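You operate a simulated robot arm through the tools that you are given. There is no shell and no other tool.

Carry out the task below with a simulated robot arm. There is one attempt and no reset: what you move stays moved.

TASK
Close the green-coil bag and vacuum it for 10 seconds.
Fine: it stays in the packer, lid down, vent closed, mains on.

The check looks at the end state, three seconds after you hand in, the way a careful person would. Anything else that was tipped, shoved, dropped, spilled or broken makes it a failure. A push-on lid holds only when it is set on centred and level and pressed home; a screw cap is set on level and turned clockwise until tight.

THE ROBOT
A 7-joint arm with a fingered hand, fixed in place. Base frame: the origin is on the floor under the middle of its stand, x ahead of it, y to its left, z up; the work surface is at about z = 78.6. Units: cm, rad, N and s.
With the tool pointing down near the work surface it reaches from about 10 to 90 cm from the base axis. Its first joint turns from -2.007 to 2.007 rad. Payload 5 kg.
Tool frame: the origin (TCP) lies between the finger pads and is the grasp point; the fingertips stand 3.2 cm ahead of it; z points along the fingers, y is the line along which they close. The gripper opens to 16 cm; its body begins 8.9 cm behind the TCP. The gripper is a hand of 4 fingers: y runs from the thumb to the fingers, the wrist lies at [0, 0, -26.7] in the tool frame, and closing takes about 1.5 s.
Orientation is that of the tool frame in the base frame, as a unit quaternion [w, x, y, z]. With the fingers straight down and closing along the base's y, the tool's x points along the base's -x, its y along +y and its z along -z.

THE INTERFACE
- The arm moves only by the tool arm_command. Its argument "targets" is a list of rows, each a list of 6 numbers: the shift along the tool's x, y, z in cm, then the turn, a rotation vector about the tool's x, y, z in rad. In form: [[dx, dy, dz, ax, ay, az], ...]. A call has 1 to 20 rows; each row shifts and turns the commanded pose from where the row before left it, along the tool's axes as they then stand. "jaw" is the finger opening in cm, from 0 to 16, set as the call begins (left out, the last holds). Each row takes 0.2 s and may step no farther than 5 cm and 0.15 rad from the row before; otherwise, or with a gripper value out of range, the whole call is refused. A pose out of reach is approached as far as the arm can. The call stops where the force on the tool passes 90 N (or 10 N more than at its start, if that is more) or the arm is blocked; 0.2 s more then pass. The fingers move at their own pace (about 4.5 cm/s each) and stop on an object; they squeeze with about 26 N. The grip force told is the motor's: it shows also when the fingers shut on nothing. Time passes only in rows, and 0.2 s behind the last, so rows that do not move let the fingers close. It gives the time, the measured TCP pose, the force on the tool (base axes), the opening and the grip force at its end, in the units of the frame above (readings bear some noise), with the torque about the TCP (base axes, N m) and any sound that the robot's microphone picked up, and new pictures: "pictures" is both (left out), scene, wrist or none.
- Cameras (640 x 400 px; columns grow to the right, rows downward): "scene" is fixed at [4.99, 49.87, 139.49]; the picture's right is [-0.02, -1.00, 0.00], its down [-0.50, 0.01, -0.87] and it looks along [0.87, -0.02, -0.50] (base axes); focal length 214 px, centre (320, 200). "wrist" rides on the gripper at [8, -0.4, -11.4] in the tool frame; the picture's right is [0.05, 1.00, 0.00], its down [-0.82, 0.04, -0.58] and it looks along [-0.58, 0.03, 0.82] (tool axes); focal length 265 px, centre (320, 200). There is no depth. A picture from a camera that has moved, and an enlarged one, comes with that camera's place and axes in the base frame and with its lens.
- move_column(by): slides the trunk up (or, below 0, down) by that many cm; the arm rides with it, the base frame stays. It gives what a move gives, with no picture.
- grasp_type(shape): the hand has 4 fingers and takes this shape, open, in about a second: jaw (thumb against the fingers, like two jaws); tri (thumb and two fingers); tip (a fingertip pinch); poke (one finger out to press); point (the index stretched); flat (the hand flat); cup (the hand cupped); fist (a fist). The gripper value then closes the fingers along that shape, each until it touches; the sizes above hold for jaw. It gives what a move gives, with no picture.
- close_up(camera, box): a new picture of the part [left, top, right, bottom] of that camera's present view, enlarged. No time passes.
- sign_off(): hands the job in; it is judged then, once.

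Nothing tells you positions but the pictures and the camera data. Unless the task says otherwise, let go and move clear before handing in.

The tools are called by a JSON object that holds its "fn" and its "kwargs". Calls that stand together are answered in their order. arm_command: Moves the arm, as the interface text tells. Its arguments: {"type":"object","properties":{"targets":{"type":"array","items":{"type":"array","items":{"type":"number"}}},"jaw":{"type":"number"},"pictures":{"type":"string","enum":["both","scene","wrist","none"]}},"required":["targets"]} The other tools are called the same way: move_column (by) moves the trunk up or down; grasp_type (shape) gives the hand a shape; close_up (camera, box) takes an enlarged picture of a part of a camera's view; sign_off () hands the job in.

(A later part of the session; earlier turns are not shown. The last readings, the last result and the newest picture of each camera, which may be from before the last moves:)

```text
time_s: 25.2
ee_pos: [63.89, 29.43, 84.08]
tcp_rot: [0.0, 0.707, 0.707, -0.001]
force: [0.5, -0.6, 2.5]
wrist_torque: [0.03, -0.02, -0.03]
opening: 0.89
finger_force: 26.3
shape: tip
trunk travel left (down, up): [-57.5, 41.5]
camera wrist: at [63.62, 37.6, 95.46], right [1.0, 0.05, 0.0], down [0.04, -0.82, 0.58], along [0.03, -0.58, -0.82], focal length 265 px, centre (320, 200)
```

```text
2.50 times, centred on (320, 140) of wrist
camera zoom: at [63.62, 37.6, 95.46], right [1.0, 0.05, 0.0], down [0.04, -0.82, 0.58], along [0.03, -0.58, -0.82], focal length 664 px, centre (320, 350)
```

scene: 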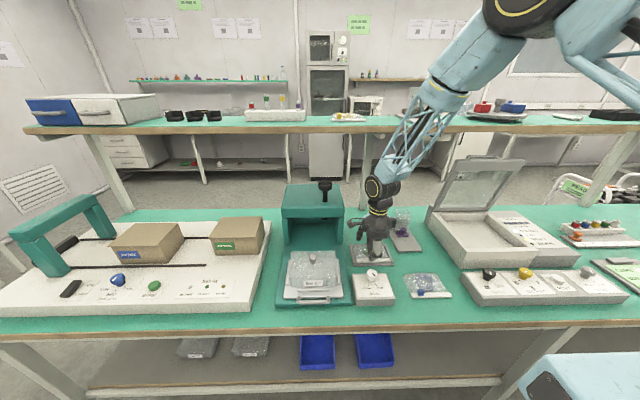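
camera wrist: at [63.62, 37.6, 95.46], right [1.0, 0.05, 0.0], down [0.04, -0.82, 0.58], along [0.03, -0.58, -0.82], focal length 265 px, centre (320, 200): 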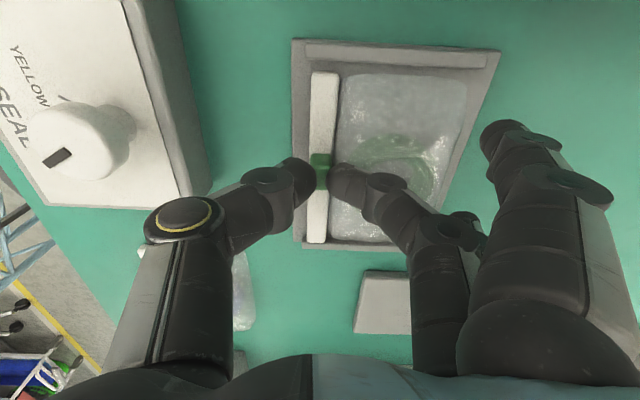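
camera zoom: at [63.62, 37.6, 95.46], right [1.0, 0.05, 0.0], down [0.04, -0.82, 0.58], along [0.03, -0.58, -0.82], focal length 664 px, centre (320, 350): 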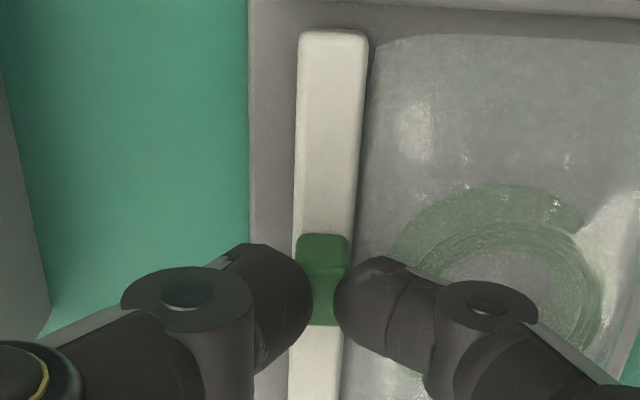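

The slider is moving freely along the rail. I'll continue to the far end until it stops.

{"fn": "arm_command", "kwargs": {"targets": [[-0.6, 0, 0, 0, 0, 0], [-0.6, 0, 0, 0, 0, 0], [-0.6, 0, 0, 0, 0, 0], [-0.6, 0, 0, 0, 0, 0], [-0.6, 0, 0, 0, 0, 0], [-0.6, 0, 0, 0, 0, 0]], "pictures": "both"}}

{"fn": "close_up", "kwargs": {"camera": "wrist", "box": [220, 60, 420, 260]}}

{"fn": "close_up", "kwargs": {"camera": "scene", "box": [335, 210, 415, 270]}}

```text
time_s: 26.6
ee_pos: [63.86, 25.81, 84.17]
tcp_rot: [0.0, 0.707, 0.708, 0.001]
force: [3.4, 1.1, 31.7]
wrist_torque: [-0.01, 0.0, -0.04]
opening: 0.83
finger_force: 25.7
shape: tip
trunk travel left (down, up): [-57.5, 41.5]
camera wrist: at [63.57, 34.02, 95.64], right [1.0, 0.05, 0.0], down [0.04, -0.82, 0.58], along [0.03, -0.58, -0.82], focal length 265 px, centre (320, 200)
```

scene: 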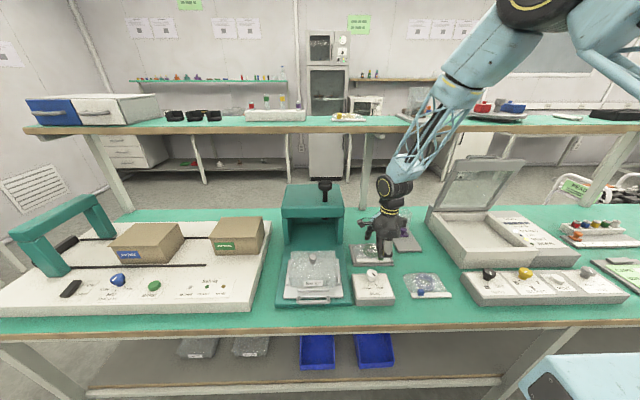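
wrist: 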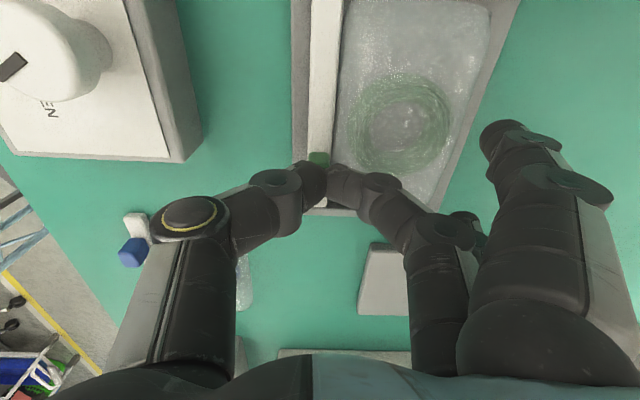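

```text
2.00 times, centred on (320, 160) of wrist
camera zoom: at [63.57, 34.02, 95.64], right [1.0, 0.05, 0.0], down [0.04, -0.82, 0.58], along [0.03, -0.58, -0.82], focal length 531 px, centre (320, 280)
```

zoom: 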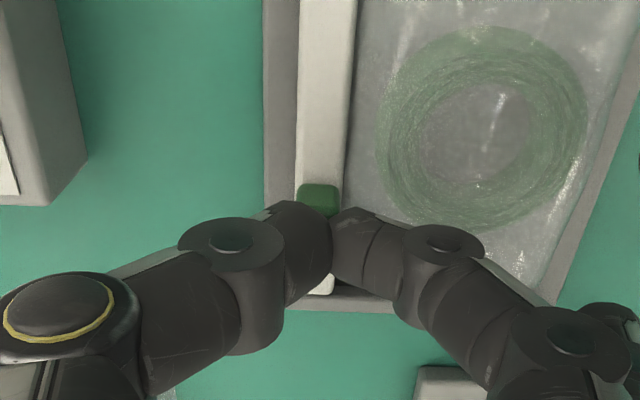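

```text
6.67 times, centred on (375, 240) of scene
camera zoom: at [4.99, 49.87, 139.49], right [-0.02, -1.0, 0.0], down [-0.5, 0.01, -0.87], along [0.87, -0.02, -0.5], focal length 1430 px, centre (-47, -67)
```

zoom: 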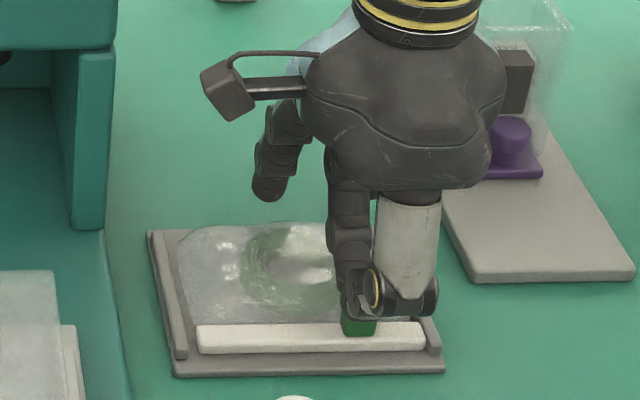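

An upward force of about 32 N appeared at the tips, so I stop here and open to see where the slider ended up.

{"fn": "arm_command", "kwargs": {"targets": [[0, 0, 0, 0, 0, 0], [0, 0, 0, 0, 0, 0], [0, 0, 0, 0, 0, 0], [0, 0, 0, 0, 0, 0]], "jaw": 3.2, "pictures": "wrist"}}

{"fn": "close_up", "kwargs": {"camera": "wrist", "box": [220, 60, 420, 260]}}

{"fn": "close_up", "kwargs": {"camera": "scene", "box": [335, 210, 415, 270]}}

```text
time_s: 27.6
ee_pos: [63.87, 25.9, 83.91]
tcp_rot: [-0.001, 0.707, 0.707, 0.0]
force: [-0.2, -0.6, 3.6]
wrist_torque: [0.01, -0.03, 0.02]
opening: 3.11
finger_force: 0.1
shape: tip
trunk travel left (down, up): [-57.5, 41.5]
camera wrist: at [63.54, 34.07, 95.41], right [1.0, 0.05, 0.0], down [0.04, -0.81, 0.58], along [0.03, -0.58, -0.82], focal length 265 px, centre (320, 200)
```

wrist: 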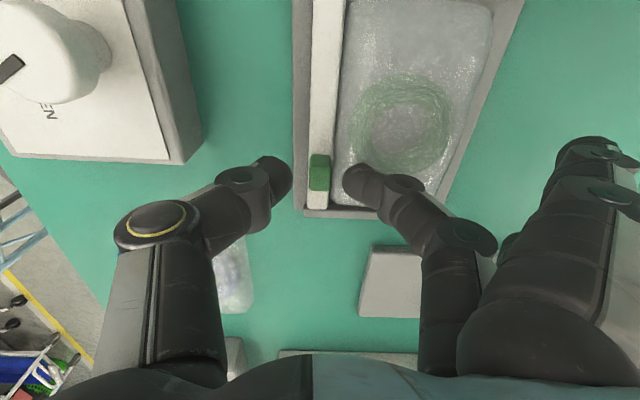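

```text
2.00 times, centred on (320, 160) of wrist
camera zoom: at [63.54, 34.07, 95.41], right [1.0, 0.05, 0.0], down [0.04, -0.81, 0.58], along [0.03, -0.58, -0.82], focal length 531 px, centre (320, 280)
```

zoom: 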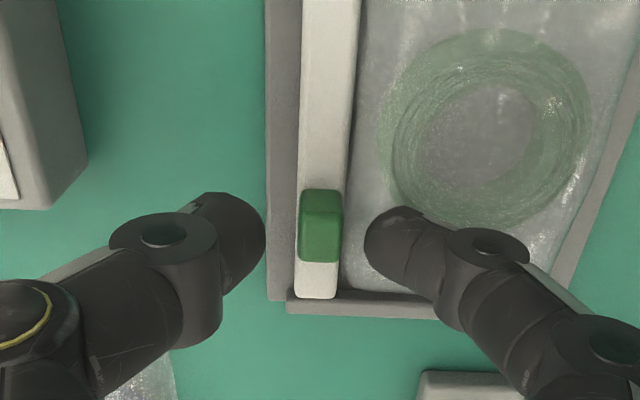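

```text
6.67 times, centred on (375, 240) of scene
camera zoom: at [4.99, 49.87, 139.49], right [-0.02, -1.0, 0.0], down [-0.5, 0.01, -0.87], along [0.87, -0.02, -0.5], focal length 1430 px, centre (-47, -67)
```

zoom: 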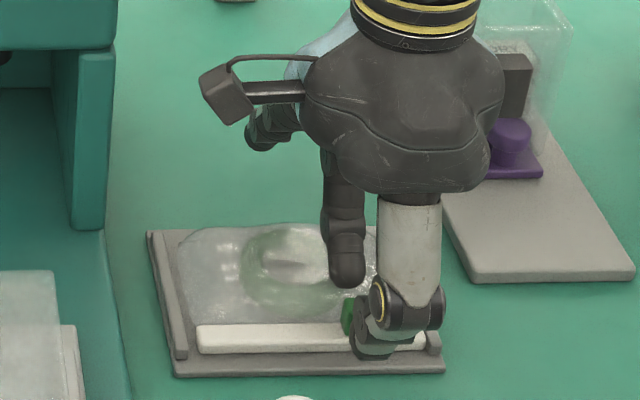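

The slider is now near the -y end (centred about y=25.85), with perhaps half a centimetre of travel left. I'll re-grip slightly higher and push further to confirm it's at its stop.

{"fn": "arm_command", "kwargs": {"targets": [[0, 0, -0.25, 0, 0, 0], [0, 0, 0, 0, 0, 0], [0, 0, 0, 0, 0, 0], [0, 0, 0, 0, 0, 0], [0, 0, 0, 0, 0, 0]], "jaw": 1.0, "pictures": "none"}}

{"fn": "arm_command", "kwargs": {"targets": [[-0.3, 0, 0, 0, 0, 0], [-0.3, 0, 0, 0, 0, 0]], "pictures": "none"}}

{"fn": "arm_command", "kwargs": {"targets": [[-0.3, 0, 0, 0, 0, 0], [-0.3, 0, 0, 0, 0, 0]], "pictures": "wrist"}}

{"fn": "close_up", "kwargs": {"camera": "wrist", "box": [220, 60, 420, 260]}}

```text
time_s: 28.8
ee_pos: [63.91, 25.83, 84.28]
tcp_rot: [0.0, 0.706, 0.708, 0.0]
force: [0.2, -0.8, -0.5]
wrist_torque: [0.0, 0.01, -0.02]
opening: 1.02
finger_force: 0.1
shape: tip
trunk travel left (down, up): [-57.5, 41.5]
```

```text
time_s: 29.4
ee_pos: [63.99, 25.28, 84.32]
tcp_rot: [0.0, 0.706, 0.708, 0.0]
force: [-0.4, -0.7, -0.8]
wrist_torque: [-0.02, -0.01, -0.02]
opening: 1.03
finger_force: 0.0
shape: tip
trunk travel left (down, up): [-57.5, 41.5]
```

```text
time_s: 30.0
ee_pos: [63.91, 24.65, 84.22]
tcp_rot: [0.0, 0.707, 0.707, 0.001]
force: [0.1, 0.3, 0.7]
wrist_torque: [-0.04, -0.02, 0.02]
opening: 1.06
finger_force: 0.0
shape: tip
trunk travel left (down, up): [-57.5, 41.5]
camera wrist: at [63.59, 32.82, 95.68], right [1.0, 0.05, 0.0], down [0.04, -0.82, 0.58], along [0.03, -0.58, -0.82], focal length 265 px, centre (320, 200)
```

wrist: 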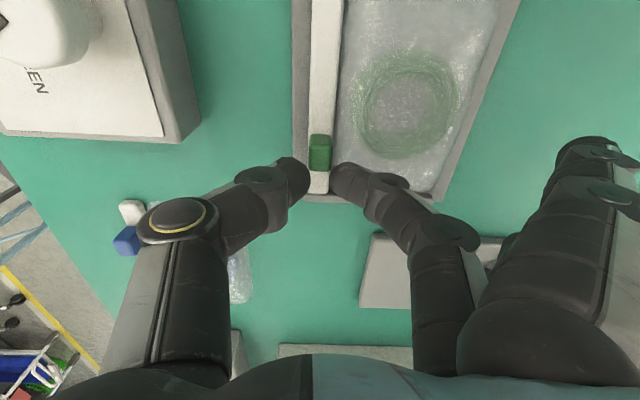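

```text
2.00 times, centred on (320, 160) of wrist
camera zoom: at [63.59, 32.82, 95.68], right [1.0, 0.05, 0.0], down [0.04, -0.82, 0.58], along [0.03, -0.58, -0.82], focal length 531 px, centre (320, 280)
```

zoom: 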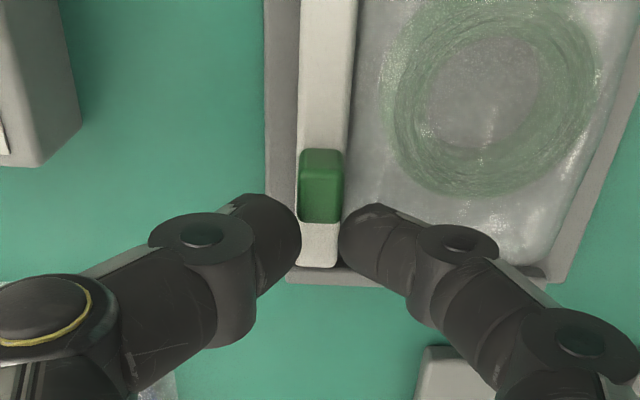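

The fingers have slipped past the slider without gripping it this time. I'll lift, go behind it on the +y side with tips closed, and push it toward -y to feel for the end stop.

{"fn": "arm_command", "kwargs": {"targets": [[0, 0, -3, 0, 0, 0], [2, 0, 0, 0, 0, 0], [1.9, 0, 0, 0, 0, 0], [0, 0, 0, 0, 0, 0], [0, 0, 1.5, 0, 0, 0], [0, 0, 1.4, 0, 0, 0], [0, 0, 0, 0, 0, 0]], "jaw": 0.2, "pictures": "wrist"}}

{"fn": "close_up", "kwargs": {"camera": "wrist", "box": [220, 60, 420, 260]}}

```text
time_s: 31.6
ee_pos: [63.85, 28.49, 84.45]
tcp_rot: [0.0, 0.707, 0.708, 0.001]
force: [0.0, 1.4, 0.6]
wrist_torque: [0.02, 0.0, 0.01]
opening: 0.02
finger_force: 25.5
shape: tip
trunk travel left (down, up): [-57.5, 41.5]
camera wrist: at [63.59, 36.77, 95.77], right [1.0, 0.05, 0.0], down [0.04, -0.82, 0.58], along [0.03, -0.58, -0.82], focal length 265 px, centre (320, 200)
```

wrist: 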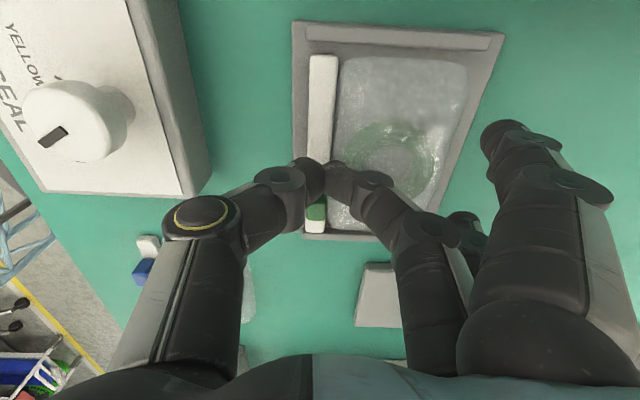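

```text
2.00 times, centred on (320, 160) of wrist
camera zoom: at [63.59, 36.77, 95.77], right [1.0, 0.05, 0.0], down [0.04, -0.82, 0.58], along [0.03, -0.58, -0.82], focal length 531 px, centre (320, 280)
```

zoom: 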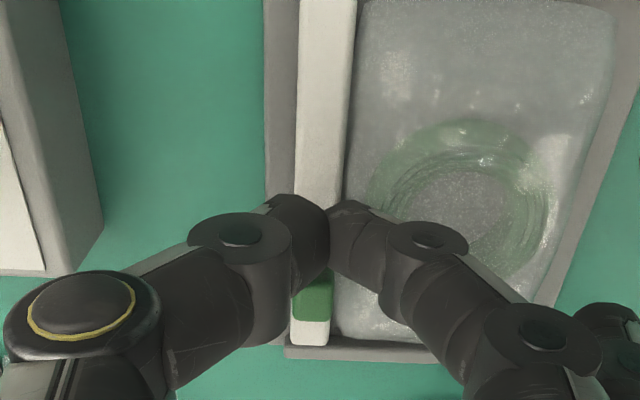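

The closed tips are right behind the slider. I'll lower a touch and push toward -y in small steps, watching the lateral force.

{"fn": "arm_command", "kwargs": {"targets": [[0, 0, 0.35, 0, 0, 0], [-0.3, 0, 0, 0, 0, 0], [-0.3, 0, 0, 0, 0, 0]], "pictures": "none"}}

{"fn": "arm_command", "kwargs": {"targets": [[-0.3, 0, 0, 0, 0, 0], [-0.3, 0, 0, 0, 0, 0]], "pictures": "none"}}

{"fn": "arm_command", "kwargs": {"targets": [[-0.3, 0, 0, 0, 0, 0], [-0.2, 0, 0, 0, 0, 0]], "pictures": "wrist"}}

{"fn": "close_up", "kwargs": {"camera": "wrist", "box": [220, 60, 420, 260]}}

```text
time_s: 32.4
ee_pos: [63.95, 27.92, 83.99]
tcp_rot: [-0.001, 0.707, 0.707, 0.0]
force: [-1.3, 0.5, 1.9]
wrist_torque: [0.01, 0.02, 0.02]
opening: 0.0
finger_force: 26.4
shape: tip
trunk travel left (down, up): [-57.5, 41.5]
```

```text
time_s: 33.0
ee_pos: [63.89, 27.34, 84.1]
tcp_rot: [0.0, 0.707, 0.707, 0.0]
force: [-1.3, 0.8, 2.8]
wrist_torque: [0.04, 0.01, 0.01]
opening: 0.01
finger_force: 25.9
shape: tip
trunk travel left (down, up): [-57.5, 41.5]
```

```text
time_s: 33.6
ee_pos: [63.94, 26.96, 84.07]
tcp_rot: [0.0, 0.706, 0.708, 0.0]
force: [0.9, -0.9, 0.7]
wrist_torque: [0.01, -0.01, 0.04]
opening: 0.0
finger_force: 25.2
shape: tip
trunk travel left (down, up): [-57.5, 41.5]
camera wrist: at [63.58, 35.05, 95.44], right [1.0, 0.05, 0.0], down [0.04, -0.82, 0.58], along [0.03, -0.58, -0.82], focal length 265 px, centre (320, 200)
```

wrist: 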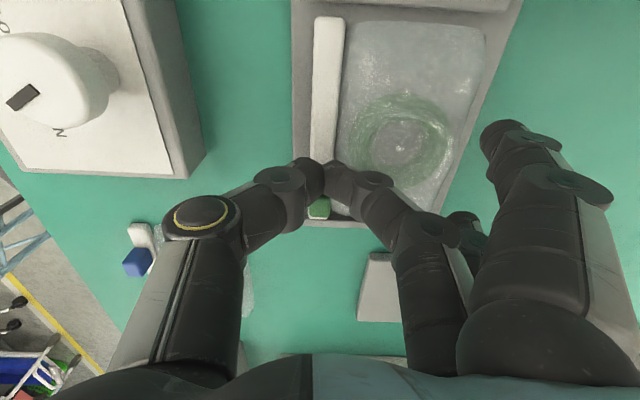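

```text
2.00 times, centred on (320, 160) of wrist
camera zoom: at [63.58, 35.05, 95.44], right [1.0, 0.05, 0.0], down [0.04, -0.82, 0.58], along [0.03, -0.58, -0.82], focal length 531 px, centre (320, 280)
```

zoom: 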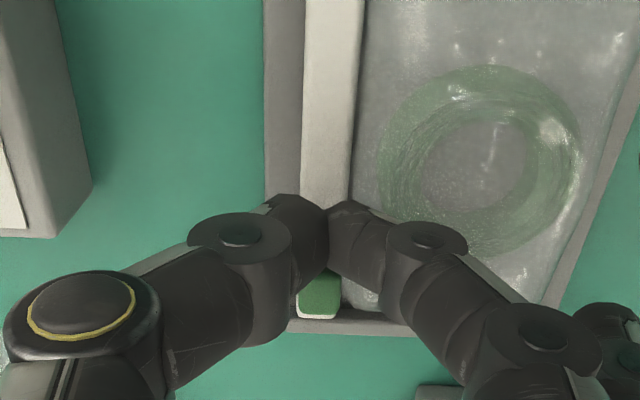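

The slider moved further with the push; it's now about y=25.0. I'll keep pushing in small steps until I feel a stop.

{"fn": "arm_command", "kwargs": {"targets": [[-0.3, 0, 0, 0, 0, 0], [-0.2, 0, 0, 0, 0, 0]], "pictures": "none"}}

{"fn": "arm_command", "kwargs": {"targets": [[-0.2, 0, 0, 0, 0, 0], [-0.2, 0, 0, 0, 0, 0]], "pictures": "wrist"}}

{"fn": "close_up", "kwargs": {"camera": "wrist", "box": [220, 60, 420, 260]}}

{"fn": "close_up", "kwargs": {"camera": "scene", "box": [335, 210, 415, 270]}}

```text
time_s: 34.2
ee_pos: [64.04, 26.49, 84.04]
tcp_rot: [0.0, 0.707, 0.708, 0.0]
force: [-0.3, 1.6, 0.9]
wrist_torque: [0.05, 0.02, -0.02]
opening: 0.0
finger_force: 25.7
shape: tip
trunk travel left (down, up): [-57.5, 41.5]
```

```text
time_s: 34.8
ee_pos: [64.0, 26.14, 84.08]
tcp_rot: [0.0, 0.706, 0.708, 0.0]
force: [-1.0, 8.1, 3.4]
wrist_torque: [0.18, 0.04, -0.05]
opening: 0.02
finger_force: 25.6
shape: tip
trunk travel left (down, up): [-57.5, 41.5]
camera wrist: at [63.56, 34.32, 95.48], right [1.0, 0.05, 0.0], down [0.04, -0.82, 0.58], along [0.03, -0.58, -0.82], focal length 265 px, centre (320, 200)
```

wrist: 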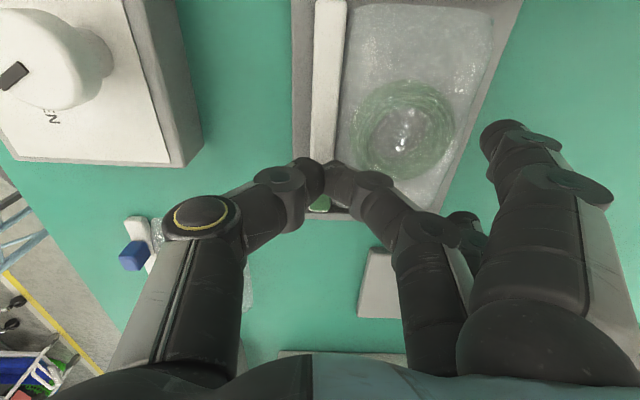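

```text
2.00 times, centred on (320, 160) of wrist
camera zoom: at [63.56, 34.32, 95.48], right [1.0, 0.05, 0.0], down [0.04, -0.82, 0.58], along [0.03, -0.58, -0.82], focal length 531 px, centre (320, 280)
```

zoom: 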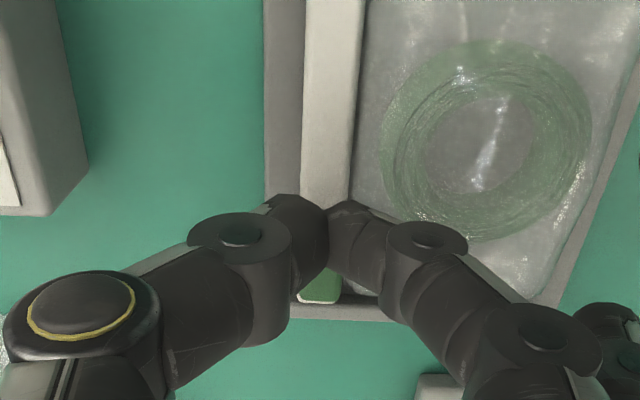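

```text
6.67 times, centred on (375, 240) of scene
camera zoom: at [4.99, 49.87, 139.49], right [-0.02, -1.0, 0.0], down [-0.5, 0.01, -0.87], along [0.87, -0.02, -0.5], focal length 1430 px, centre (-47, -67)
```

zoom: 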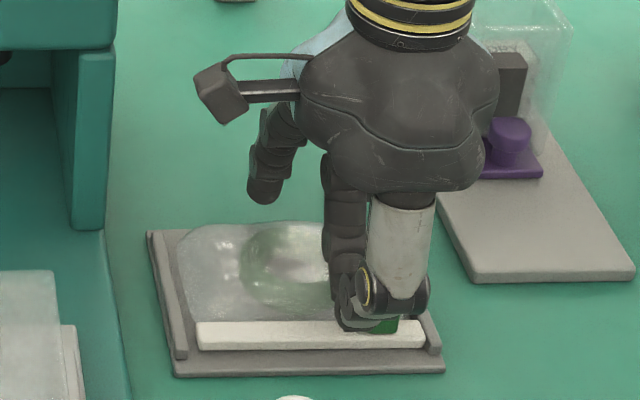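

Lateral resistance appeared (8 N). One more small push to see whether it's a hard stop.

{"fn": "arm_command", "kwargs": {"targets": [[-0.2, 0, 0, 0, 0, 0], [-0.2, 0, 0, 0, 0, 0]], "pictures": "wrist"}}

{"fn": "close_up", "kwargs": {"camera": "wrist", "box": [220, 60, 420, 260]}}

```text
time_s: 35.4
ee_pos: [63.97, 25.72, 84.18]
tcp_rot: [0.001, 0.706, 0.708, 0.0]
force: [-2.5, 19.9, 11.0]
wrist_torque: [0.49, 0.04, -0.01]
opening: 0.0
finger_force: 25.6
shape: tip
trunk travel left (down, up): [-57.5, 41.5]
camera wrist: at [63.55, 33.95, 95.51], right [1.0, 0.05, 0.0], down [0.04, -0.82, 0.58], along [0.03, -0.58, -0.82], focal length 265 px, centre (320, 200)
```

wrist: 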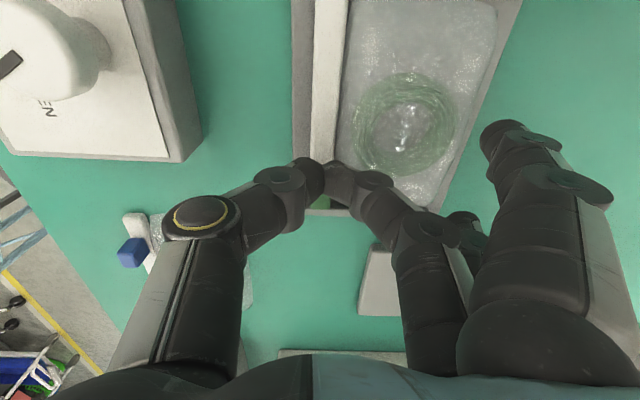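

```text
2.00 times, centred on (320, 160) of wrist
camera zoom: at [63.55, 33.95, 95.51], right [1.0, 0.05, 0.0], down [0.04, -0.82, 0.58], along [0.03, -0.58, -0.82], focal length 531 px, centre (320, 280)
```

zoom: 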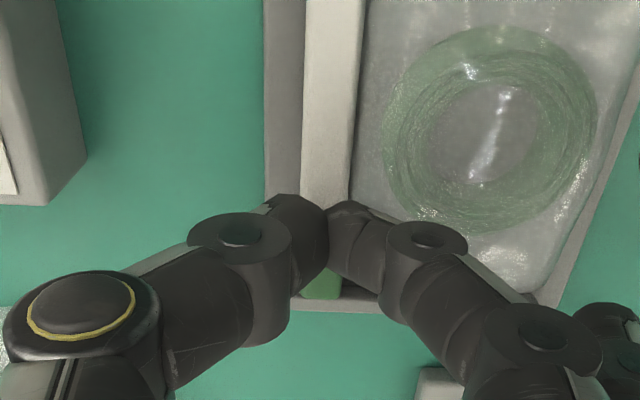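

That's a firm stop (20 N), so the slider is fully home. I'll back off, lift clear, and inspect the bag.

{"fn": "arm_command", "kwargs": {"targets": [[0.8, 0, 0, 0, 0, 0], [0.5, 0, -2, 0, 0, 0], [0, 0, -4, 0, 0, 0], [2, 0, -4, 0, 0, 0], [0, 0, 0, 0, 0, 0]], "pictures": "both"}}

{"fn": "close_up", "kwargs": {"camera": "wrist", "box": [260, 70, 460, 230]}}

{"fn": "close_up", "kwargs": {"camera": "scene", "box": [342, 235, 402, 272]}}

```text
time_s: 36.6
ee_pos: [63.91, 28.79, 94.05]
tcp_rot: [0.0, 0.707, 0.707, 0.0]
force: [-0.1, -1.3, 0.3]
wrist_torque: [-0.01, 0.02, 0.04]
opening: 0.0
finger_force: 25.9
shape: tip
trunk travel left (down, up): [-57.5, 41.5]
camera wrist: at [63.55, 36.95, 105.47], right [1.0, 0.05, 0.0], down [0.04, -0.81, 0.58], along [0.03, -0.58, -0.82], focal length 265 px, centre (320, 200)
```

scene: 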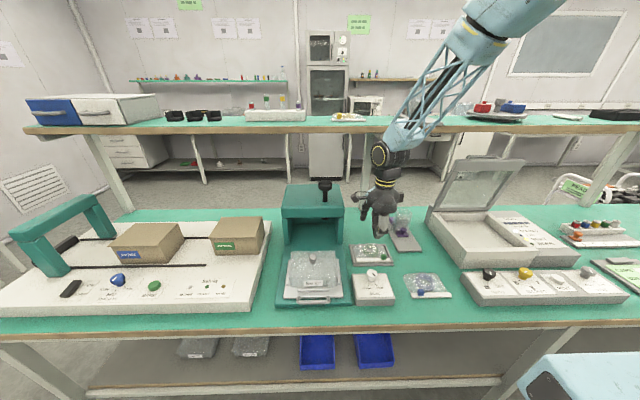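
wrist: 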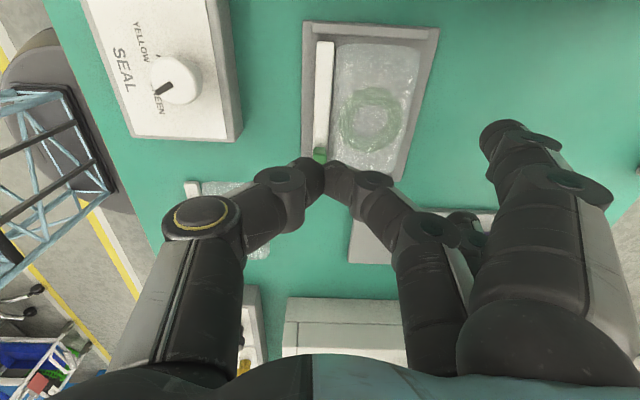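

```text
2.50 times, centred on (360, 150) of wrist
camera zoom: at [63.55, 36.95, 105.47], right [1.0, 0.05, 0.0], down [0.04, -0.81, 0.58], along [0.03, -0.58, -0.82], focal length 664 px, centre (220, 325)
```

zoom: 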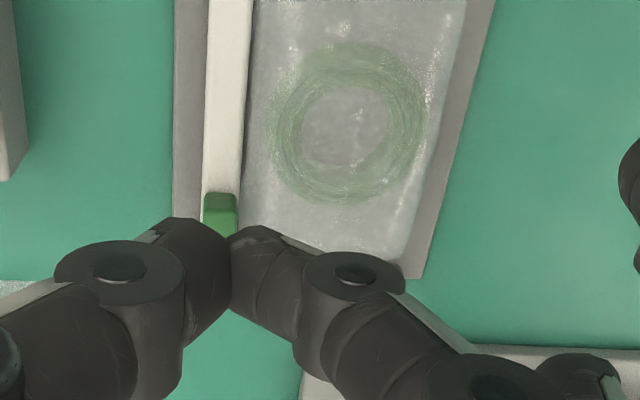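

```text
10.67 times, centred on (372, 254) of scene
camera zoom: at [4.99, 49.87, 139.49], right [-0.02, -1.0, 0.0], down [-0.5, 0.01, -0.87], along [0.87, -0.02, -0.5], focal length 2288 px, centre (-235, -371)
```

zoom: 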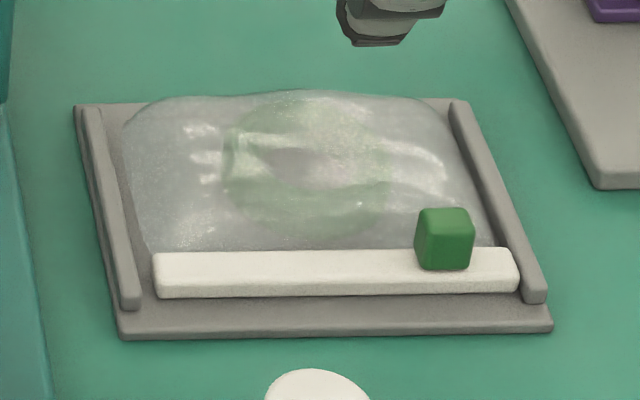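

The slider is now fully at the closed end. Next I'll pick the bag up by its rail: switch to the jaw shape (three fingers against the thumb), centred on the rail at about (64, 29.3).

{"fn": "arm_command", "kwargs": {"targets": [[0, 0, -3, 0, 0, 0]], "pictures": "none"}}

{"fn": "grasp_type", "kwargs": {"shape": "jaw"}}

{"fn": "arm_command", "kwargs": {"targets": [[0, 0, 0, 0, 0, 0], [0, 0, 0, 0, 0, 0], [0, 0, 0, 0, 0, 0], [0, 0, 0, 0, 0, 0], [0, 0, 0, 0, 0, 0], [0, 0, 0, 0, 0, 0], [0, 0, 0, 0, 0, 0], [0, 0, 0, 0, 0, 0]], "jaw": 3.4, "pictures": "both"}}

{"fn": "close_up", "kwargs": {"camera": "wrist", "box": [220, 20, 460, 220]}}

{"fn": "close_up", "kwargs": {"camera": "scene", "box": [330, 140, 430, 280]}}

```text
time_s: 37.0
ee_pos: [63.75, 28.73, 97.11]
tcp_rot: [0.0, 0.706, 0.708, 0.001]
force: [0.1, -0.7, 0.3]
wrist_torque: [0.0, -0.03, -0.01]
opening: 0.02
finger_force: 25.7
shape: tip
trunk travel left (down, up): [-57.5, 41.5]
```

```text
time_s: 37.9
ee_pos: [63.92, 28.8, 97.1]
tcp_rot: [0.0, 0.707, 0.707, 0.001]
force: [0.2, 0.7, 1.0]
wrist_torque: [0.03, 0.0, 0.01]
opening: 15.99
finger_force: 0.0
shape: jaw
trunk travel left (down, up): [-57.5, 41.5]
```

```text
time_s: 39.7
ee_pos: [63.92, 28.8, 97.18]
tcp_rot: [0.0, 0.706, 0.708, 0.0]
force: [0.0, -0.2, -0.5]
wrist_torque: [-0.03, -0.02, 0.0]
opening: 3.43
finger_force: 0.0
shape: jaw
trunk travel left (down, up): [-57.5, 41.5]
camera wrist: at [63.49, 37.05, 108.44], right [1.0, 0.05, 0.0], down [0.04, -0.82, 0.58], along [0.03, -0.58, -0.82], focal length 265 px, centre (320, 200)
```

scene: 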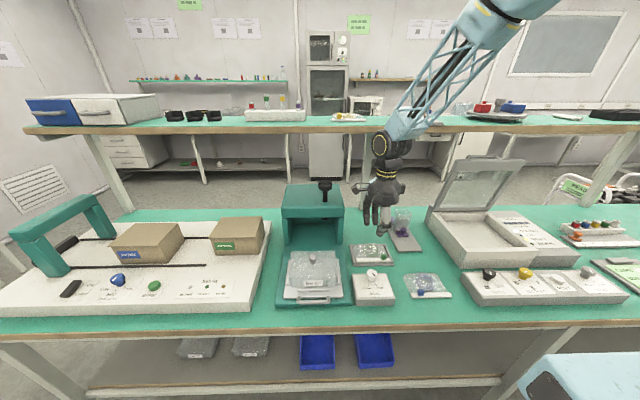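
wrist: 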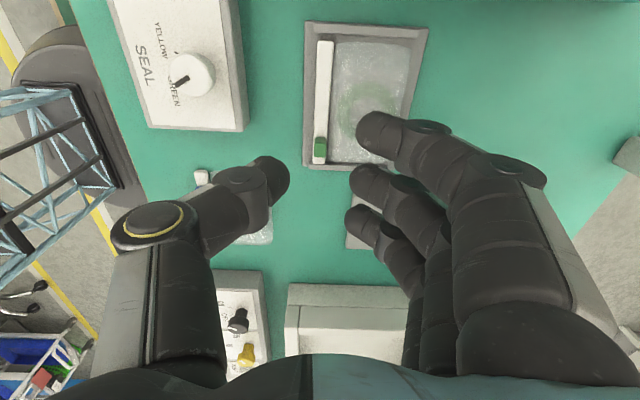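

```text
2.00 times, centred on (340, 120) of wrist
camera zoom: at [63.49, 37.05, 108.44], right [1.0, 0.05, 0.0], down [0.04, -0.82, 0.58], along [0.03, -0.58, -0.82], focal length 531 px, centre (280, 360)
```

zoom: 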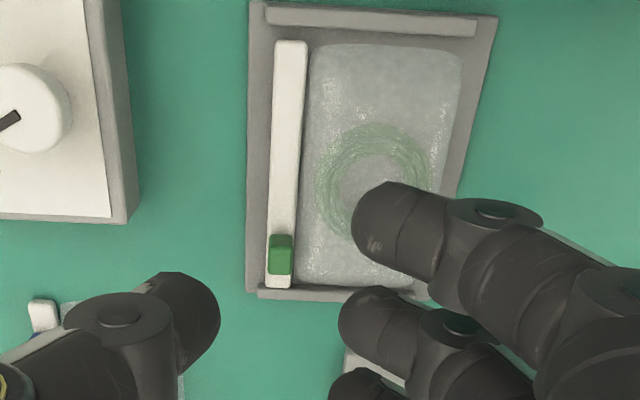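

```text
2.86 times, centred on (380, 210) of scene
camera zoom: at [4.99, 49.87, 139.49], right [-0.02, -1.0, 0.0], down [-0.5, 0.01, -0.87], along [0.87, -0.02, -0.5], focal length 613 px, centre (149, 171)
```

zoom: 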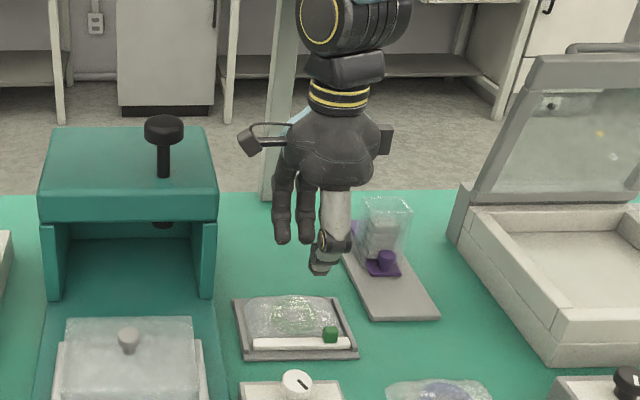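

The rail is at x≈64.2. I'll narrow the opening, line up at y≈29.5 and go down gradually on either side of the rail, watching the force.

{"fn": "arm_command", "kwargs": {"targets": [[0.75, 0.35, 3, 0, 0, 0], [0, 0, 4, 0, 0, 0], [0, 0, 3, 0, 0, 0], [0, 0, 1.2, 0, 0, 0], [0, 0, 0, 0, 0, 0]], "jaw": 2.6, "pictures": "both"}}

{"fn": "close_up", "kwargs": {"camera": "wrist", "box": [220, 40, 460, 220]}}

{"fn": "close_up", "kwargs": {"camera": "scene", "box": [335, 210, 415, 270]}}

```text
time_s: 40.9
ee_pos: [64.26, 29.61, 85.77]
tcp_rot: [-0.001, 0.707, 0.707, 0.0]
force: [-0.8, 0.3, 0.6]
wrist_torque: [0.03, -0.03, 0.04]
opening: 2.68
finger_force: 0.1
shape: jaw
trunk travel left (down, up): [-57.5, 41.5]
camera wrist: at [63.94, 37.81, 97.2], right [1.0, 0.05, 0.0], down [0.04, -0.82, 0.58], along [0.03, -0.58, -0.82], focal length 265 px, centre (320, 200)
```

scene: 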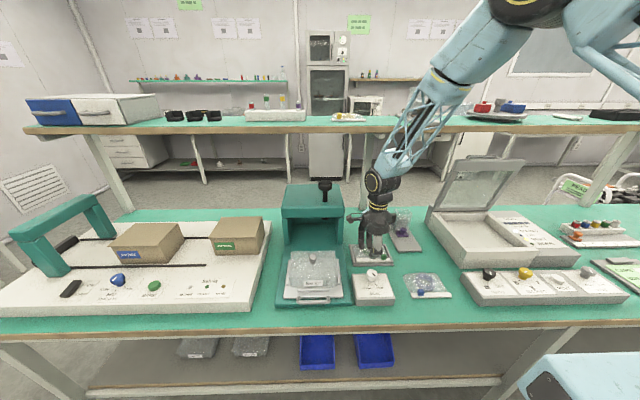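
wrist: 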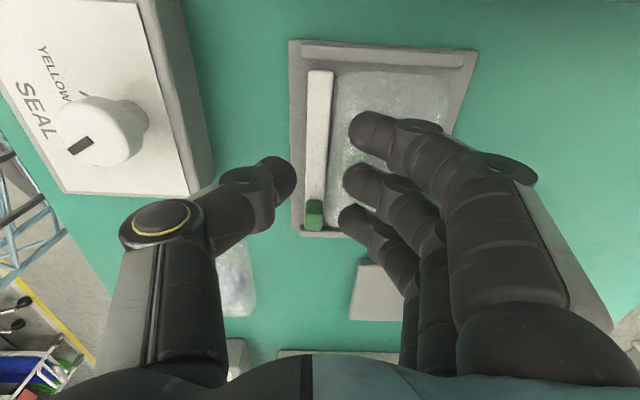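

```text
2.22 times, centred on (340, 130) of wrist
camera zoom: at [63.94, 37.81, 97.2], right [1.0, 0.05, 0.0], down [0.04, -0.82, 0.58], along [0.03, -0.58, -0.82], focal length 590 px, centre (276, 356)
```

zoom: 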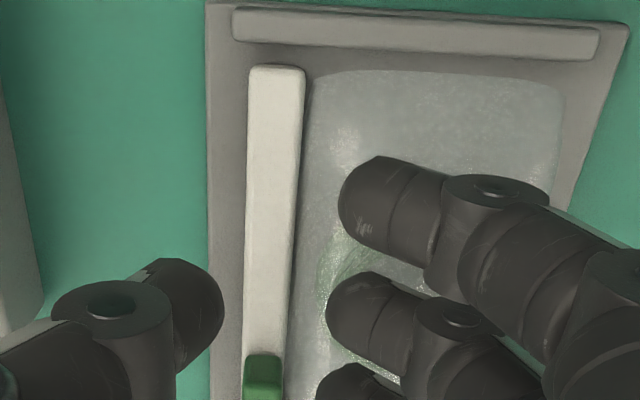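

```text
6.67 times, centred on (375, 240) of scene
camera zoom: at [4.99, 49.87, 139.49], right [-0.02, -1.0, 0.0], down [-0.5, 0.01, -0.87], along [0.87, -0.02, -0.5], focal length 1430 px, centre (-47, -67)
```

zoom: 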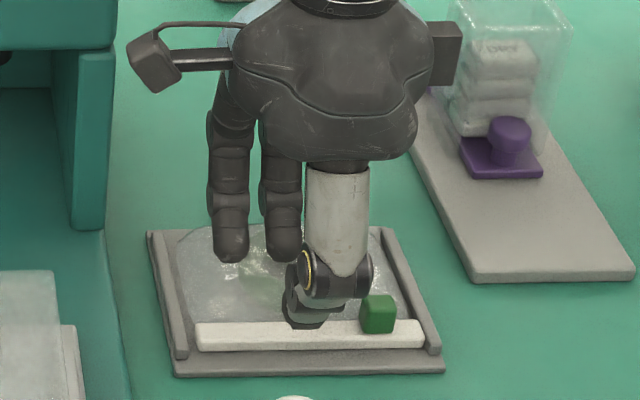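

Well aligned. Lowering further in small steps with force checks.

{"fn": "arm_command", "kwargs": {"targets": [[0, -0.1, 1, 0, 0, 0], [0, 0, 1, 0, 0, 0], [0, 0, 0, 0, 0, 0]], "pictures": "none"}}

{"fn": "arm_command", "kwargs": {"targets": [[0, 0, 0.5, 0, 0, 0], [0, 0, 0, 0, 0, 0]], "pictures": "wrist"}}

{"fn": "close_up", "kwargs": {"camera": "scene", "box": [335, 210, 415, 270]}}

```text
time_s: 41.7
ee_pos: [64.29, 29.65, 83.98]
tcp_rot: [0.001, 0.707, 0.707, 0.001]
force: [2.8, -0.9, 17.7]
wrist_torque: [-0.17, -0.45, 0.01]
opening: 2.71
finger_force: 0.0
shape: jaw
trunk travel left (down, up): [-57.5, 41.5]
```

```text
time_s: 42.3
ee_pos: [64.47, 29.66, 83.68]
tcp_rot: [0.001, 0.707, 0.707, 0.004]
force: [10.9, -0.6, 53.4]
wrist_torque: [-0.1, -1.4, 0.01]
opening: 2.91
finger_force: 0.1
shape: jaw
trunk travel left (down, up): [-57.5, 41.5]
camera wrist: at [63.92, 37.77, 95.21], right [1.0, 0.05, 0.01], down [0.04, -0.82, 0.57], along [0.04, -0.57, -0.82], focal length 265 px, centre (320, 200)
```

wrist: 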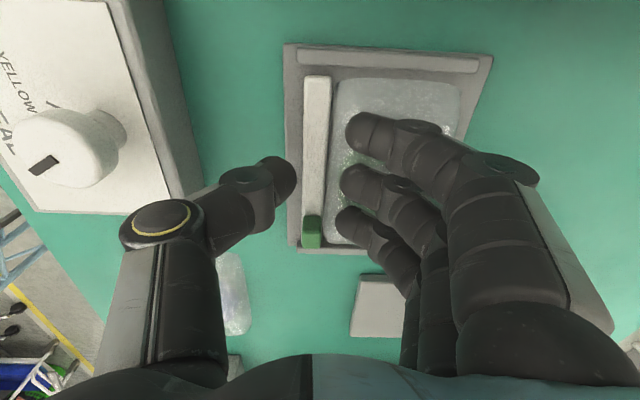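

```text
6.67 times, centred on (375, 240) of scene
camera zoom: at [4.99, 49.87, 139.49], right [-0.02, -1.0, 0.0], down [-0.5, 0.01, -0.87], along [0.87, -0.02, -0.5], focal length 1430 px, centre (-47, -67)
```

zoom: 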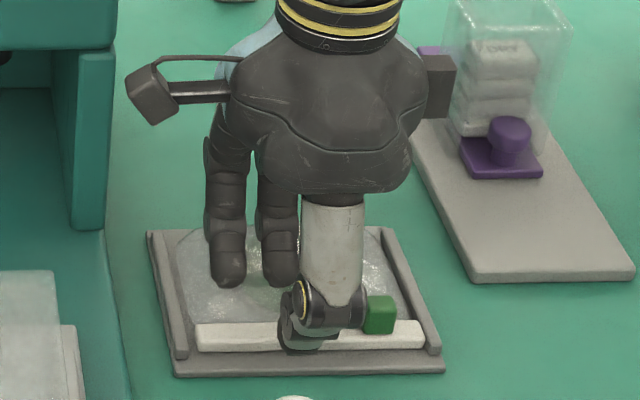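

The bag body behind the rail is firm (force climbed to 53 N), so pinching just the rail won't work. I'll lift off and instead grip the bag front-to-back: thumb on the rail's front face, fingers on the bag's rear edge, where the tray has no ridges.

{"fn": "arm_command", "kwargs": {"targets": [[0, 0, -2, 0, 0, 0], [0, 0, -4, 0, 0, 0], [0, 0, -4, 0, 0, 0], [0, 1.8, -1, 0, 0, 0], [0, 1.8, 0, 0, 0, 0], [0, 0, 0, 0, 0, 0], [0, 0, 0, 0, 0, 0], [0, 0, 0, 0, 0, 0]], "jaw": 12, "pictures": "both"}}

{"fn": "close_up", "kwargs": {"camera": "wrist", "box": [240, 20, 460, 220]}}

{"fn": "close_up", "kwargs": {"camera": "scene", "box": [342, 235, 402, 272]}}

```text
time_s: 44.1
ee_pos: [67.79, 29.63, 94.37]
tcp_rot: [0.0, 0.706, 0.708, 0.0]
force: [-0.6, -0.1, -0.1]
wrist_torque: [-0.03, 0.03, 0.0]
opening: 11.95
finger_force: 0.0
shape: jaw
trunk travel left (down, up): [-57.5, 41.5]
camera wrist: at [67.53, 37.88, 105.73], right [1.0, 0.05, 0.0], down [0.04, -0.82, 0.58], along [0.03, -0.58, -0.82], focal length 265 px, centre (320, 200)
```

scene: 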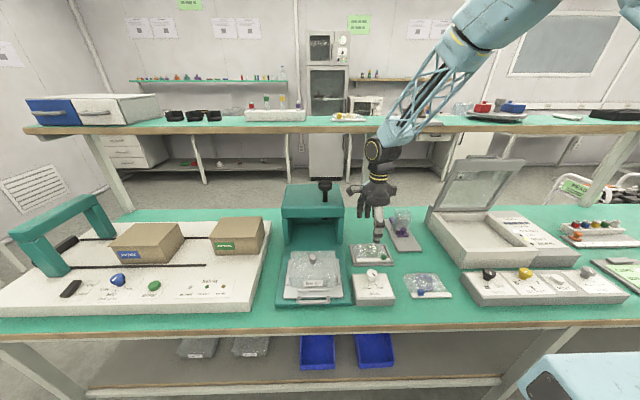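
wrist: 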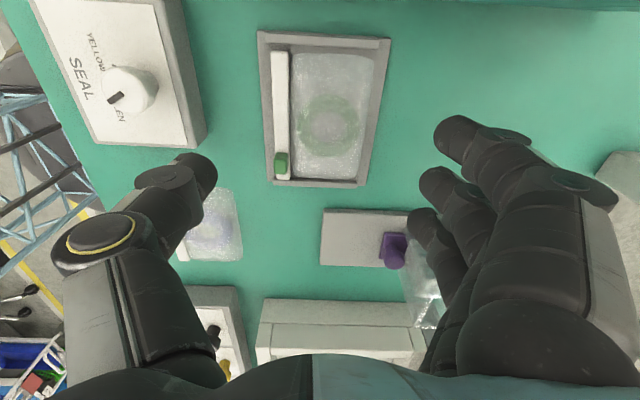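

```text
2.00 times, centred on (350, 120) of wrist
camera zoom: at [67.53, 37.88, 105.73], right [1.0, 0.05, 0.0], down [0.04, -0.82, 0.58], along [0.03, -0.58, -0.82], focal length 531 px, centre (260, 360)
```

zoom: 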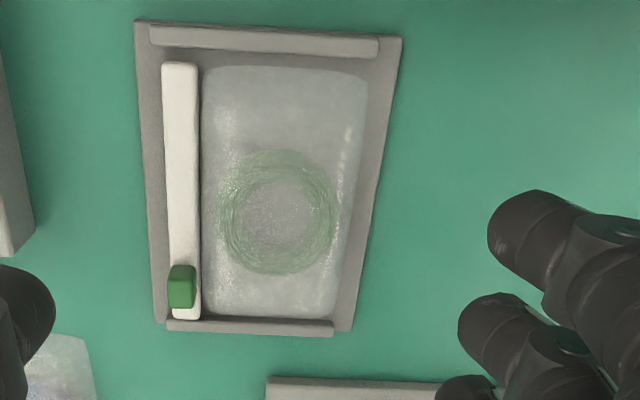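

```text
10.67 times, centred on (372, 254) of scene
camera zoom: at [4.99, 49.87, 139.49], right [-0.02, -1.0, 0.0], down [-0.5, 0.01, -0.87], along [0.87, -0.02, -0.5], focal length 2288 px, centre (-235, -371)
```

zoom: 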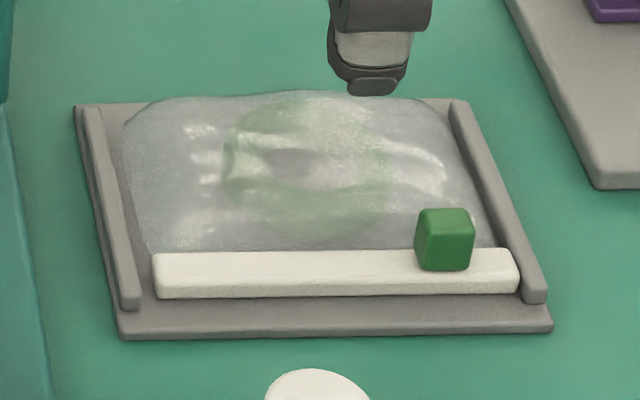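

The bag spans about x 63.3–72.5, centred under the hand. I'll shift to y≈28.7, go down straddling it front and back with the tips just above the tray floor.

{"fn": "arm_command", "kwargs": {"targets": [[-0.9, 0.05, 3, 0, 0, 0], [0, 0, 3, 0, 0, 0], [0, 0, 3, 0, 0, 0], [0, 0, 2, 0, 0, 0], [0, 0, 0.8, 0, 0, 0], [0, 0, 0, 0, 0, 0]], "jaw": 12, "pictures": "both"}}

{"fn": "close_up", "kwargs": {"camera": "wrist", "box": [160, 60, 480, 260]}}

{"fn": "close_up", "kwargs": {"camera": "scene", "box": [335, 210, 415, 270]}}

```text
time_s: 45.5
ee_pos: [67.77, 28.61, 82.52]
tcp_rot: [0.0, 0.706, 0.708, 0.0]
force: [-0.6, -0.1, 0.1]
wrist_torque: [-0.01, -0.02, 0.01]
opening: 11.96
finger_force: 0.1
shape: jaw
trunk travel left (down, up): [-57.5, 41.5]
camera wrist: at [67.52, 36.87, 93.94], right [1.0, 0.05, 0.0], down [0.04, -0.82, 0.58], along [0.03, -0.58, -0.82], focal length 265 px, centre (320, 200)
```

scene: 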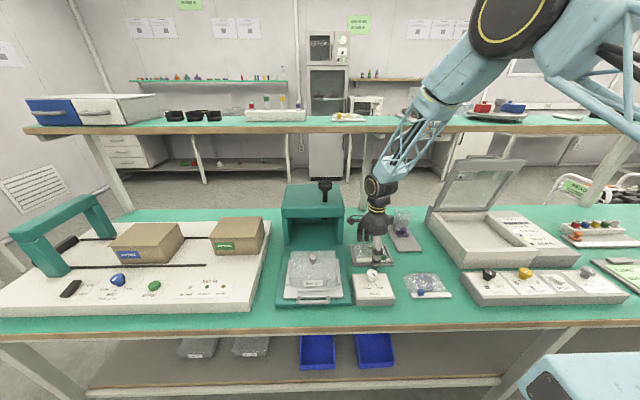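
wrist: 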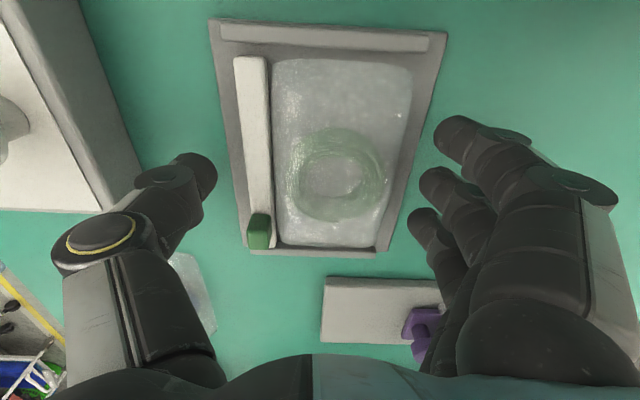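

```text
2.00 times, centred on (320, 160) of wrist
camera zoom: at [67.52, 36.87, 93.94], right [1.0, 0.05, 0.0], down [0.04, -0.82, 0.58], along [0.03, -0.58, -0.82], focal length 531 px, centre (320, 280)
```

zoom: 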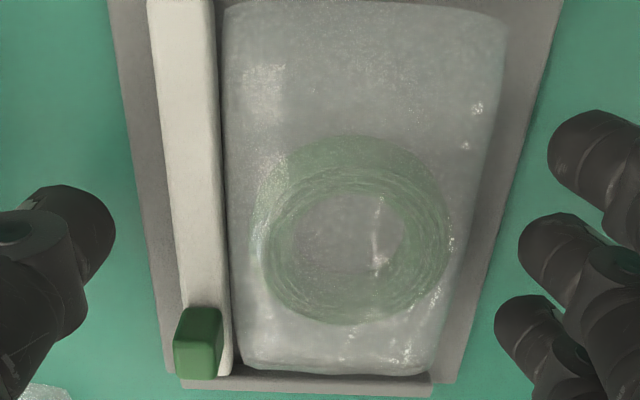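

```text
6.67 times, centred on (375, 240) of scene
camera zoom: at [4.99, 49.87, 139.49], right [-0.02, -1.0, 0.0], down [-0.5, 0.01, -0.87], along [0.87, -0.02, -0.5], focal length 1430 px, centre (-47, -67)
```

zoom: 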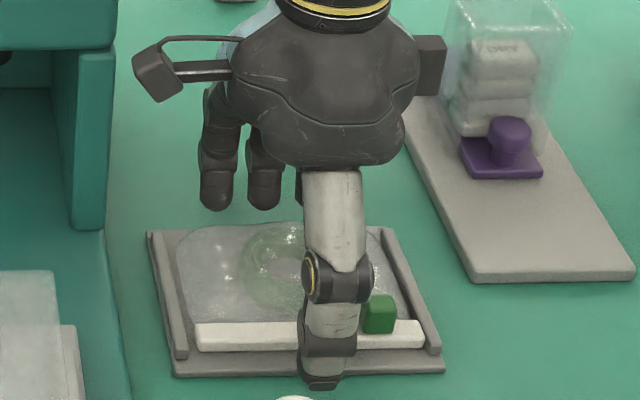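

No contact yet and the tips straddle the bag. Now closing on it front-to-back.

{"fn": "arm_command", "kwargs": {"targets": [[0, 0, 0, 0, 0, 0], [0, 0, 0, 0, 0, 0], [0, 0, 0, 0, 0, 0], [0, 0, 0, 0, 0, 0], [0, 0, 0, 0, 0, 0]], "jaw": 8.4, "pictures": "wrist"}}

{"fn": "close_up", "kwargs": {"camera": "wrist", "box": [160, 60, 480, 260]}}

{"fn": "close_up", "kwargs": {"camera": "scene", "box": [335, 210, 415, 270]}}

```text
time_s: 46.7
ee_pos: [68.04, 28.63, 82.62]
tcp_rot: [0.0, 0.707, 0.708, 0.0]
force: [1.6, 0.3, 2.5]
wrist_torque: [-0.04, 0.09, -0.01]
opening: 7.3
finger_force: 25.8
shape: jaw
trunk travel left (down, up): [-57.5, 41.5]
camera wrist: at [67.53, 36.87, 93.98], right [1.0, 0.05, 0.0], down [0.04, -0.82, 0.58], along [0.03, -0.58, -0.82], focal length 265 px, centre (320, 200)
```

wrist: 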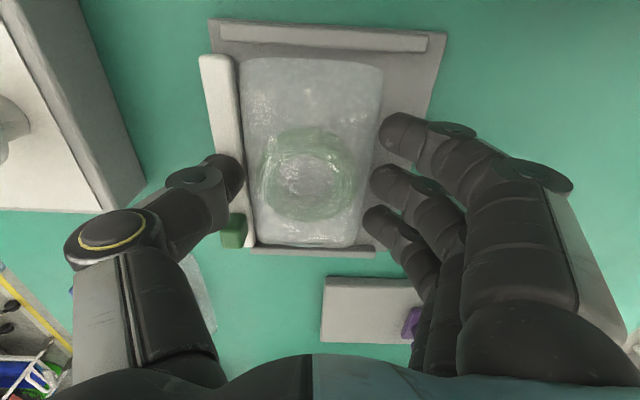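

```text
2.00 times, centred on (320, 160) of wrist
camera zoom: at [67.53, 36.87, 93.98], right [1.0, 0.05, 0.0], down [0.04, -0.82, 0.58], along [0.03, -0.58, -0.82], focal length 531 px, centre (320, 280)
```

zoom: 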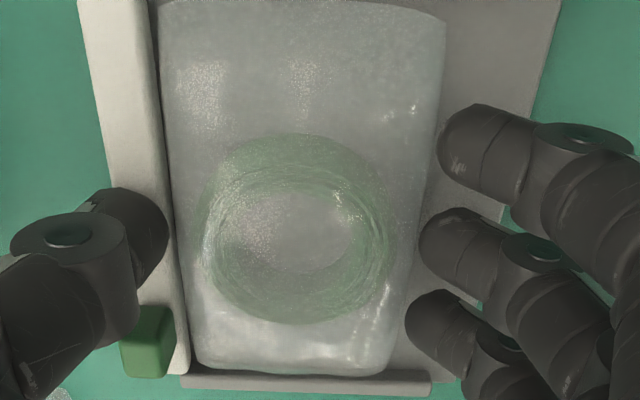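

```text
6.67 times, centred on (375, 240) of scene
camera zoom: at [4.99, 49.87, 139.49], right [-0.02, -1.0, 0.0], down [-0.5, 0.01, -0.87], along [0.87, -0.02, -0.5], focal length 1430 px, centre (-47, -67)
```

zoom: 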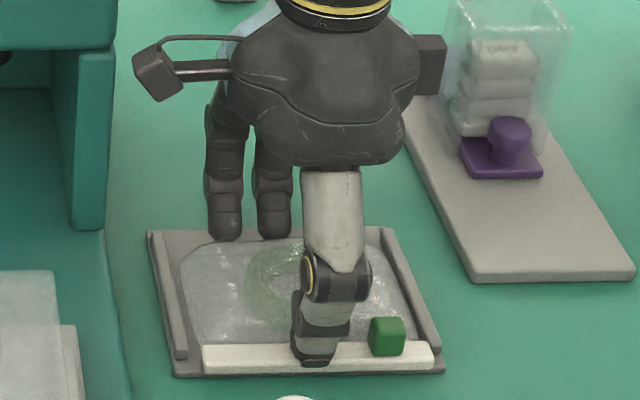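

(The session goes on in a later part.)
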